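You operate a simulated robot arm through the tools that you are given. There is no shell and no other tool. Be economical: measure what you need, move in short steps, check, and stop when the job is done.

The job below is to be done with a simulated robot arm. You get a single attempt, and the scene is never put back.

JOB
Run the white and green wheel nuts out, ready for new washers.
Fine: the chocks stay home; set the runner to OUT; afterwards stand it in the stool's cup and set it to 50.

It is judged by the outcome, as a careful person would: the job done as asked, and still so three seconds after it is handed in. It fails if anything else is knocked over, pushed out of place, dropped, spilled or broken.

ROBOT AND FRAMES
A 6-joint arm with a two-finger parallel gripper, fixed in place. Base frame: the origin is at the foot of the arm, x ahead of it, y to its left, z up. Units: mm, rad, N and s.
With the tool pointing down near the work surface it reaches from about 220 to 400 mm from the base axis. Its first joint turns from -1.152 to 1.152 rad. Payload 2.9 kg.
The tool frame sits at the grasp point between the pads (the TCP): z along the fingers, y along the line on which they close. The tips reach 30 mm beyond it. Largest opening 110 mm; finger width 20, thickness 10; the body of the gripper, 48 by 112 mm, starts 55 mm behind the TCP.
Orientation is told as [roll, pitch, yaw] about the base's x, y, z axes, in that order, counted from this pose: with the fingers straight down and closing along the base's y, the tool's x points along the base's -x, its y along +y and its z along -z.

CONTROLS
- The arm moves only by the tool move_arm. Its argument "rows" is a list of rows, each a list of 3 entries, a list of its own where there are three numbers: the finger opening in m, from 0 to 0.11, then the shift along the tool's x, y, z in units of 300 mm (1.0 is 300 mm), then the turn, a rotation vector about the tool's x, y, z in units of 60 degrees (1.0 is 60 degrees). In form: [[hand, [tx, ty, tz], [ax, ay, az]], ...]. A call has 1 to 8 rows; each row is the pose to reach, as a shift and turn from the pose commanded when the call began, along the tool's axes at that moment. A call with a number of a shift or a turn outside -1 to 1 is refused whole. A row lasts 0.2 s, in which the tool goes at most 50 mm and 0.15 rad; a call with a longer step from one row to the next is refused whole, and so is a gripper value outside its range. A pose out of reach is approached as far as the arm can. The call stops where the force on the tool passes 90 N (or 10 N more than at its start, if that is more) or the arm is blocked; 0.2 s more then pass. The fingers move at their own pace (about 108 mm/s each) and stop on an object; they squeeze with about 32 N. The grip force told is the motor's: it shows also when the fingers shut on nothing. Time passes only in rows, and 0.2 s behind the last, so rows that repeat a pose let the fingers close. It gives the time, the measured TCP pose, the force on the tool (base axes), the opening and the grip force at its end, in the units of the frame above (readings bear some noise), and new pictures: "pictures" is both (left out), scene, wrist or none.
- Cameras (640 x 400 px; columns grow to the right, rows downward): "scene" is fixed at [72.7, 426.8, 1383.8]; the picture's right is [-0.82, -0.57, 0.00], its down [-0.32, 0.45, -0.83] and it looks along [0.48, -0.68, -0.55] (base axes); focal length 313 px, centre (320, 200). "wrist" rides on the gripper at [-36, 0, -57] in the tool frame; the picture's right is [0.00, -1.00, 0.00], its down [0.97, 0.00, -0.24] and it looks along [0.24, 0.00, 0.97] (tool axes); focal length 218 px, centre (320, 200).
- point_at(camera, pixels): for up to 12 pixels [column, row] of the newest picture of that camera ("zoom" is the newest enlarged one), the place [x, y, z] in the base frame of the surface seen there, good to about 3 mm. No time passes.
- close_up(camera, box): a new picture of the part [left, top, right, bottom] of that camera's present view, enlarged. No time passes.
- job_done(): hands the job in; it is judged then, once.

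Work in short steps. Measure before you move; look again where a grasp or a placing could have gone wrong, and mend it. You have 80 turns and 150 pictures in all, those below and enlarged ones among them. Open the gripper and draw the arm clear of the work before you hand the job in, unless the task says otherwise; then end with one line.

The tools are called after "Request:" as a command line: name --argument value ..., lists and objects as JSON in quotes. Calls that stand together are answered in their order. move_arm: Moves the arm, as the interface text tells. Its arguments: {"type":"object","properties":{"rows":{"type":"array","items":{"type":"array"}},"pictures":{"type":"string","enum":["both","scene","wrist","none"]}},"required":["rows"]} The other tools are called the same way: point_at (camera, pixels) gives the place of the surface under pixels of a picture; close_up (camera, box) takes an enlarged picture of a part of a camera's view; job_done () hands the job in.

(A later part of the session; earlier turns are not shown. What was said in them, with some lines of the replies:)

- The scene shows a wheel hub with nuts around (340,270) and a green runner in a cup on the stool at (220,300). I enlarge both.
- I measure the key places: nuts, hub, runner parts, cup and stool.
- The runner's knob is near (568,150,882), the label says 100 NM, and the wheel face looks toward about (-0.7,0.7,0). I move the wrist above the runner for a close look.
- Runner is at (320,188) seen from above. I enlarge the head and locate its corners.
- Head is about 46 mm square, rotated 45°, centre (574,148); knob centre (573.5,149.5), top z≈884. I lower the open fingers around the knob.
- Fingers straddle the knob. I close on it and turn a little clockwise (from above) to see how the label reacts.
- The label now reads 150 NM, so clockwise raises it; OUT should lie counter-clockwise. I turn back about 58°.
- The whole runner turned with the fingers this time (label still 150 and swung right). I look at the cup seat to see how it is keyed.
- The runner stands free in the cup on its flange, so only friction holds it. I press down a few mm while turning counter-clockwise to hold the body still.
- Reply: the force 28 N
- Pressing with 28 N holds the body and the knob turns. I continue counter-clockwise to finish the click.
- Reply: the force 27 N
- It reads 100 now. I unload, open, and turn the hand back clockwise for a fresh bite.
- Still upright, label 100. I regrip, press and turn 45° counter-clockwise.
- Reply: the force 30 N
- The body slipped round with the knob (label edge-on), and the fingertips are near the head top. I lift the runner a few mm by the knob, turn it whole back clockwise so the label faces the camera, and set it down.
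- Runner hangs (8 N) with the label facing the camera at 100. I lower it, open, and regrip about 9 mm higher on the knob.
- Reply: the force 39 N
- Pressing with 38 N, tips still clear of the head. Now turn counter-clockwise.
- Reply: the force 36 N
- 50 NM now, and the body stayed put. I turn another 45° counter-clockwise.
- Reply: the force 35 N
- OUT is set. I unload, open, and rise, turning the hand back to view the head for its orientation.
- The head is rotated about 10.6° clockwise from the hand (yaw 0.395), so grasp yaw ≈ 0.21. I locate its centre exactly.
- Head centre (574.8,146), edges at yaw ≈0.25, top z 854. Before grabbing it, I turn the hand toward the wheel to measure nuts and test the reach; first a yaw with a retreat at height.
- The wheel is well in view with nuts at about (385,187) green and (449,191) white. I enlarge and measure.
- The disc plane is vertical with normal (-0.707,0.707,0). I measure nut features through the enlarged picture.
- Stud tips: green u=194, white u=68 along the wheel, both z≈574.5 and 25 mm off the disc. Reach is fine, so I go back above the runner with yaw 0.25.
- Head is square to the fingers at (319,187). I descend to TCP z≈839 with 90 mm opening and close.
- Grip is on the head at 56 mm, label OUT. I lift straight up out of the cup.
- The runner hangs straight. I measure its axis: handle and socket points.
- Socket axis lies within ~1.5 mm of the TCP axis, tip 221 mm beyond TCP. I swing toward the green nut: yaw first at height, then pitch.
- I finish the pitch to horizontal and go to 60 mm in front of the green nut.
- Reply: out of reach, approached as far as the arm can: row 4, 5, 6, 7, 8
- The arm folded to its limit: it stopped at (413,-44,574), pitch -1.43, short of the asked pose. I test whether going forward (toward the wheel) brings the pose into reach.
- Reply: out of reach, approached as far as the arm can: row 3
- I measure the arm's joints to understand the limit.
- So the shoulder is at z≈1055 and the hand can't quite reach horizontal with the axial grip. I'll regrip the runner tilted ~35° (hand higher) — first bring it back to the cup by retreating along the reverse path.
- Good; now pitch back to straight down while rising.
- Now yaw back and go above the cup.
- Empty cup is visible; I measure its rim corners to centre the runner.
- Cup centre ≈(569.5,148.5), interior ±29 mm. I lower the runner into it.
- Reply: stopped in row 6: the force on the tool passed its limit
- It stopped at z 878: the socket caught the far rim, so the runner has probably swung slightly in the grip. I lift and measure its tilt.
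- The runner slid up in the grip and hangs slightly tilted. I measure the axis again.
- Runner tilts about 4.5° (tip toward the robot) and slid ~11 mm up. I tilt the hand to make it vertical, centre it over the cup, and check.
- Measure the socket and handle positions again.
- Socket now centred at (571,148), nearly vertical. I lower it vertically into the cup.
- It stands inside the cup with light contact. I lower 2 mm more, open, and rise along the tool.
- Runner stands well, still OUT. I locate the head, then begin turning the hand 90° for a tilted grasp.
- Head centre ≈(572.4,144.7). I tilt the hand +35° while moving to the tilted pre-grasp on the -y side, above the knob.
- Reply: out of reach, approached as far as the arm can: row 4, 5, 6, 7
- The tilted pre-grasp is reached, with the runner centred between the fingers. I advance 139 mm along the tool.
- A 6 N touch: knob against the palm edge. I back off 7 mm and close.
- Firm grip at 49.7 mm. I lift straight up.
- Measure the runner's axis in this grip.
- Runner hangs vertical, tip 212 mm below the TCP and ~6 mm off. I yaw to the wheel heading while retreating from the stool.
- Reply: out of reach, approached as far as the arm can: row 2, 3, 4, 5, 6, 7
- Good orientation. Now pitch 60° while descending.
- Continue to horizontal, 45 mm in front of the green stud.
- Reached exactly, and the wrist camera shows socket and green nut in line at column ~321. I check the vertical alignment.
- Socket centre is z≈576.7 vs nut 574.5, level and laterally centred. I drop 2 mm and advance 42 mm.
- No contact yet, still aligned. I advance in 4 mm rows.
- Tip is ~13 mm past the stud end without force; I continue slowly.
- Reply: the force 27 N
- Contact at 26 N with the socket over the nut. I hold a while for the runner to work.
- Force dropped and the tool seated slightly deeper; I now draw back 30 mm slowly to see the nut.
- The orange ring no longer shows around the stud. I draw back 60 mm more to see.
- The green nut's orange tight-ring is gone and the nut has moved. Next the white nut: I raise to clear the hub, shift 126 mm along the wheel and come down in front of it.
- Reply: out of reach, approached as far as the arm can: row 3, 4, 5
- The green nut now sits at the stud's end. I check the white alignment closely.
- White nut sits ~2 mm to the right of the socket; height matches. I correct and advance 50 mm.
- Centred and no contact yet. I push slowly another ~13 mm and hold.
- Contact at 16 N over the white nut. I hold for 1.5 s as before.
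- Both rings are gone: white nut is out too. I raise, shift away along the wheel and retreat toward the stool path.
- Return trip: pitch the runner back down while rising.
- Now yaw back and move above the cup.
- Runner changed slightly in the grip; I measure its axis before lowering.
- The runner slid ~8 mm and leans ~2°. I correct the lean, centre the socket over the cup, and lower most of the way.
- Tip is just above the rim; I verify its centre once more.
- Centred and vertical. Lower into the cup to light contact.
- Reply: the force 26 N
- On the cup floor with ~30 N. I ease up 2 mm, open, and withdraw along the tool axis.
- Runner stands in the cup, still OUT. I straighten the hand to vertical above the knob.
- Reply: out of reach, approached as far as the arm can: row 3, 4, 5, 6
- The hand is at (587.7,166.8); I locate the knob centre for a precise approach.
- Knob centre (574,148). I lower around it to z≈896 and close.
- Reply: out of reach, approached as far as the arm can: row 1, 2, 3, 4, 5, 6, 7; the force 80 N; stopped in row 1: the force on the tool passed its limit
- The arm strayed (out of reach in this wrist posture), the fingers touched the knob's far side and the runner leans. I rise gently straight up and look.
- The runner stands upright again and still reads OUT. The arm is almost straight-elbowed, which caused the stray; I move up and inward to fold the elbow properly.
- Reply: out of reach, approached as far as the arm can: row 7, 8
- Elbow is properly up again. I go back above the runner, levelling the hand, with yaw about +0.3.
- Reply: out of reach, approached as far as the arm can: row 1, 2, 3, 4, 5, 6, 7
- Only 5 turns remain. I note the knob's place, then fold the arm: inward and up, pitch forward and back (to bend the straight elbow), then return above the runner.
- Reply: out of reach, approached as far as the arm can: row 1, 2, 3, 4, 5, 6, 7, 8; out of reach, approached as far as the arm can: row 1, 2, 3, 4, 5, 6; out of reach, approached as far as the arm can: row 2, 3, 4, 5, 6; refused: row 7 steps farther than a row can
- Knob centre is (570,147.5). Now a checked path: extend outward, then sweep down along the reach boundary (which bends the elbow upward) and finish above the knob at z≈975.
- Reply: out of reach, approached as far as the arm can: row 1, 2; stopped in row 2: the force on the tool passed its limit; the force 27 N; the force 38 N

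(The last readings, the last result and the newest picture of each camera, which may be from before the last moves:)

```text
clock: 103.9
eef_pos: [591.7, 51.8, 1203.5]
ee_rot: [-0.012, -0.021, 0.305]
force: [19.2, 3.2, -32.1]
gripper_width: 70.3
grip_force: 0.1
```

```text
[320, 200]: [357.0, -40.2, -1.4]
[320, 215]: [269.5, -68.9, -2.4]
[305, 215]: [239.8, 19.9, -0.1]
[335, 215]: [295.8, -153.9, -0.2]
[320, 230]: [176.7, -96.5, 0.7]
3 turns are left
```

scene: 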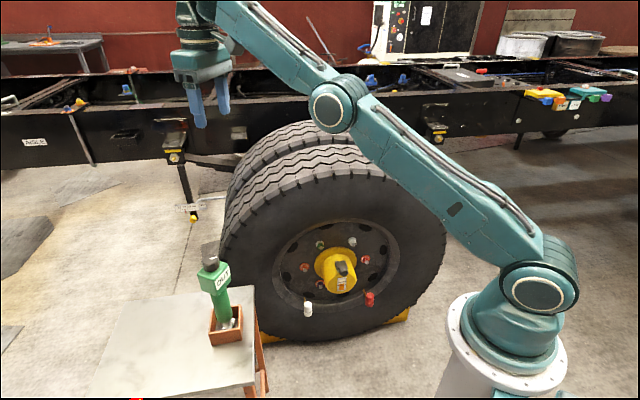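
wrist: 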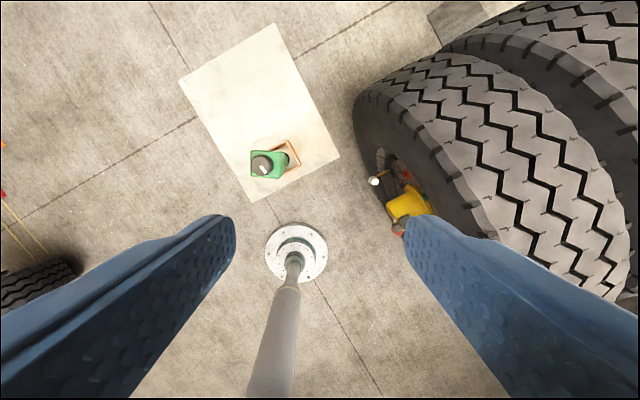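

The elbow is in its downward branch. I extend fully outward and low beyond the runner (elbow passes straight while sweeping down), then fold inward again at safe height.

Request:
move_arm --rows '[[0.07, [-0.03, 0.02, 0.06], [0, 0, 0]], [0.07, [-0.08, 0.05, 0.12], [0, 0.003, 0]], [0.07, [-0.14, 0.09, 0.18], [-0.003, 0.006, 0]], [0.07, [-0.21, 0.14, 0.24], [-0.006, 0.01, 0]], [0.07, [-0.28, 0.185, 0.3], [-0.008, 0.014, 0]], [0.07, [-0.35, 0.23, 0.35], [-0.01, 0.018, 0]], [0.07, [-0.42, 0.275, 0.39], [-0.012, 0.02, 0]], [0.07, [-0.477, 0.315, 0.412], [-0.012, 0.02, 0]]]' --pictures "none"

Request:
move_arm --rows '[[0.07, [-0.133, -0.006, 0.05], [0, 0, 0]], [0.07, [-0.267, -0.012, 0.1], [0, 0, 0]], [0.07, [-0.4, -0.018, 0.15], [0, 0, 0]], [0.07, [-0.533, -0.024, 0.2], [0, 0, 0]], [0.07, [-0.667, -0.03, 0.267], [0, 0, 0]], [0.07, [-0.667, -0.03, 0.38], [0, 0, 0]], [0.07, [-0.667, -0.03, 0.49], [0, 0, 0]], [0.07, [-0.667, -0.03, 0.6], [0, 0, 0]]]' --pictures "none"

Request:
move_arm --rows '[[0.07, [0.133, 0.006, 0], [0, 0, 0]], [0.07, [0.267, 0.012, 0], [0, 0, 0]], [0.07, [0.4, 0.018, 0], [0, 0, 0]], [0.07, [0.4, 0.018, -0.14], [0, 0, 0]], [0.07, [0.4, 0.018, -0.28], [0, 0, 0]], [0.07, [0.533, 0.025, -0.28], [0, 0, 0]], [0.07, [0.667, 0.031, -0.28], [0, 0, 0]], [0.07, [0.8, 0.037, -0.28], [0, 0, 0]]]' --pictures "both"

```text
clock: 105.7
eef_pos: [631.9, 127.2, 1075.6]
ee_rot: [0.0, 0.002, 0.305]
force: [-0.2, 0.5, -0.5]
gripper_width: 69.9
grip_force: 0.0
out of reach, approached as far as the arm can: row 3, 4, 5, 6, 7, 8
```

```text
clock: 107.5
eef_pos: [663.4, 146.6, 918.0]
ee_rot: [0.001, 0.001, 0.303]
force: [-0.1, -0.2, 0.1]
gripper_width: 70.2
grip_force: 0.1
out of reach, approached as far as the arm can: row 1, 2, 3, 4, 5, 6, 7, 8
```

```text
clock: 109.3
eef_pos: [430.7, 80.9, 1003.3]
ee_rot: [0.001, 0.0, 0.304]
force: [-0.2, -1.3, -0.5]
gripper_width: 70.2
grip_force: 0.1
2 turns are left
```

scene: 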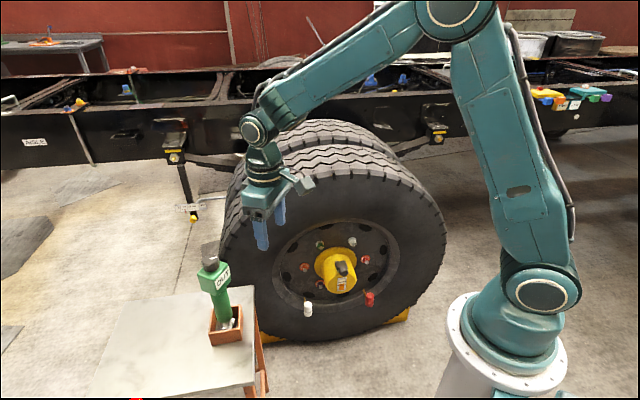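
wrist: 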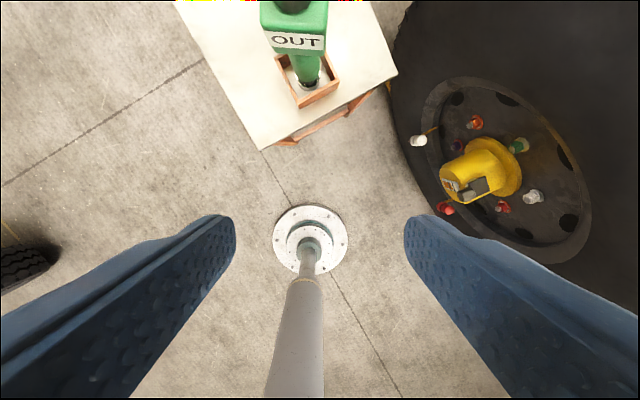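

The elbow is up again with no reach flags, runner upright. Now the whole knob step: move above (570,147.5), lower, grip, press, turn ~50° clockwise (one click to 50), unload, open, rise and withdraw.

Request:
move_arm --rows '[[0.07, [-0.13, 0.018, 0], [0, 0, 0]], [0.07, [-0.26, 0.037, 0], [0, 0, 0]], [0.07, [-0.39, 0.056, 0], [0, 0, 0]], [0.07, [-0.509, 0.073, 0], [0, 0, 0]], [0.07, [-0.509, 0.073, 0.14], [0, 0, 0]], [0.07, [-0.509, 0.073, 0.27], [0, 0, 0]], [0.07, [-0.509, 0.073, 0.355], [0, 0, 0]], [0.07, [-0.509, 0.073, 0.355], [0, 0, 0]]]' --pictures "none"

Request:
move_arm --rows '[[0.02, [0, 0, 0], [0, 0, 0]], [0.02, [0, 0, 0], [0, 0, 0]], [0.02, [0, 0, 0], [0, 0, 0]], [0.02, [0, 0, 0.02], [0, 0, 0]], [0.02, [0, 0, 0.041], [0, 0, 0]], [0.02, [0, 0, 0.041], [0, 0, 0]]]' --pictures "none"

Request:
move_arm --rows '[[0.02, [0, 0, 0], [0, 0, 0.13]], [0.02, [0, 0, 0], [0, 0, 0.26]], [0.02, [0, 0, 0], [0, 0, 0.39]], [0.02, [0, 0, 0], [0, 0, 0.52]], [0.02, [0, 0, 0], [0, 0, 0.65]], [0.02, [0, 0, 0], [0, 0, 0.78]], [0.02, [0, 0, 0], [0, 0, 0.82]], [0.02, [0, 0, 0], [0, 0, 0.82]]]' --pictures "none"

Request:
move_arm --rows '[[0.02, [0, 0, -0.02], [0, 0, 0]], [0.07, [0, 0, -0.02], [0, 0, 0]], [0.07, [0, 0, -0.022], [0, 0, 0]], [0.07, [0, 0, -0.12], [0, 0, 0]], [0.09, [0, 0, -0.26], [0, 0, 0]], [0.09, [0, 0, -0.4], [0, 0, 0]], [0.09, [0.1, 0, -0.48], [0, 0, 0]], [0.09, [0.2, -0.03, -0.48], [0, 0, 0]]]' --pictures "scene"

Request:
close_up --camera "scene" --box '[170, 220, 270, 360]'

```text
clock: 111.1
eef_pos: [569.1, 148.3, 896.9]
ee_rot: [0.0, 0.002, 0.303]
force: [-0.1, 0.0, -0.2]
gripper_width: 70.0
grip_force: 0.2
```

```text
clock: 112.5
eef_pos: [571.4, 148.2, 888.7]
ee_rot: [-0.002, -0.007, 0.303]
force: [0.2, -5.4, 36.9]
gripper_width: 34.4
grip_force: 32.1
```

```text
clock: 114.3
eef_pos: [571.0, 150.7, 890.0]
ee_rot: [0.005, -0.005, -0.552]
force: [2.2, -3.0, 34.1]
gripper_width: 34.8
grip_force: 31.4
```

```text
clock: 116.1
eef_pos: [514.4, 172.2, 1029.2]
ee_rot: [0.0, 0.004, -0.555]
force: [0.4, -0.6, 0.3]
gripper_width: 90.2
grip_force: 0.1
```

scene: 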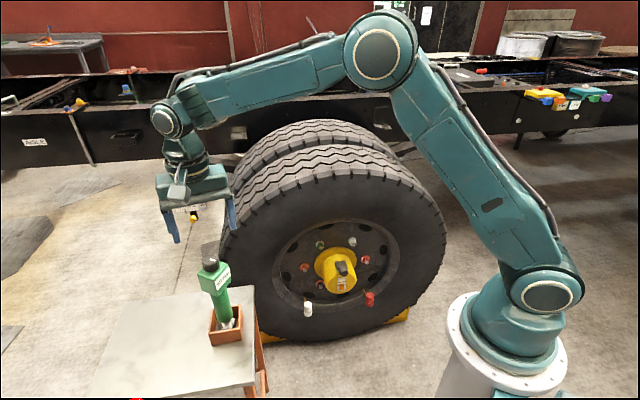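

```text
2.86 times, centred on (220, 290) of scene
1 turns are left
```

zoom: 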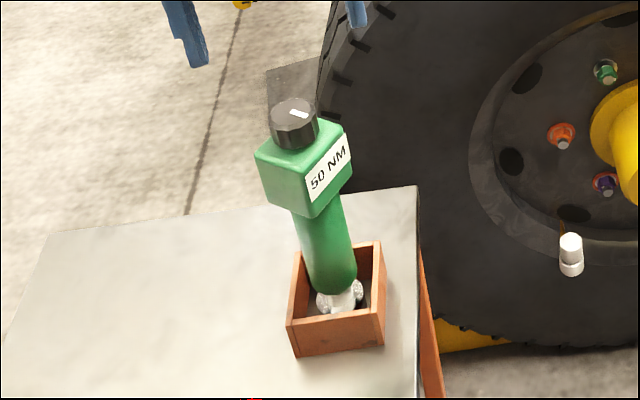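

The label reads 50 NM, the runner stands in the cup, the white and green nuts are out, and the arm is clear with the gripper open. I hand the job in.

Request:
job_done

```text
The job is handed in.
```

The white and green wheel nuts are run out to the ends of their studs. The runner stands upright in the stool's cup, set to 50, and I didn't touch the chocks. On the way back to the knob the fingers bumped the runner and tilted it in the cup, but it righted itself.
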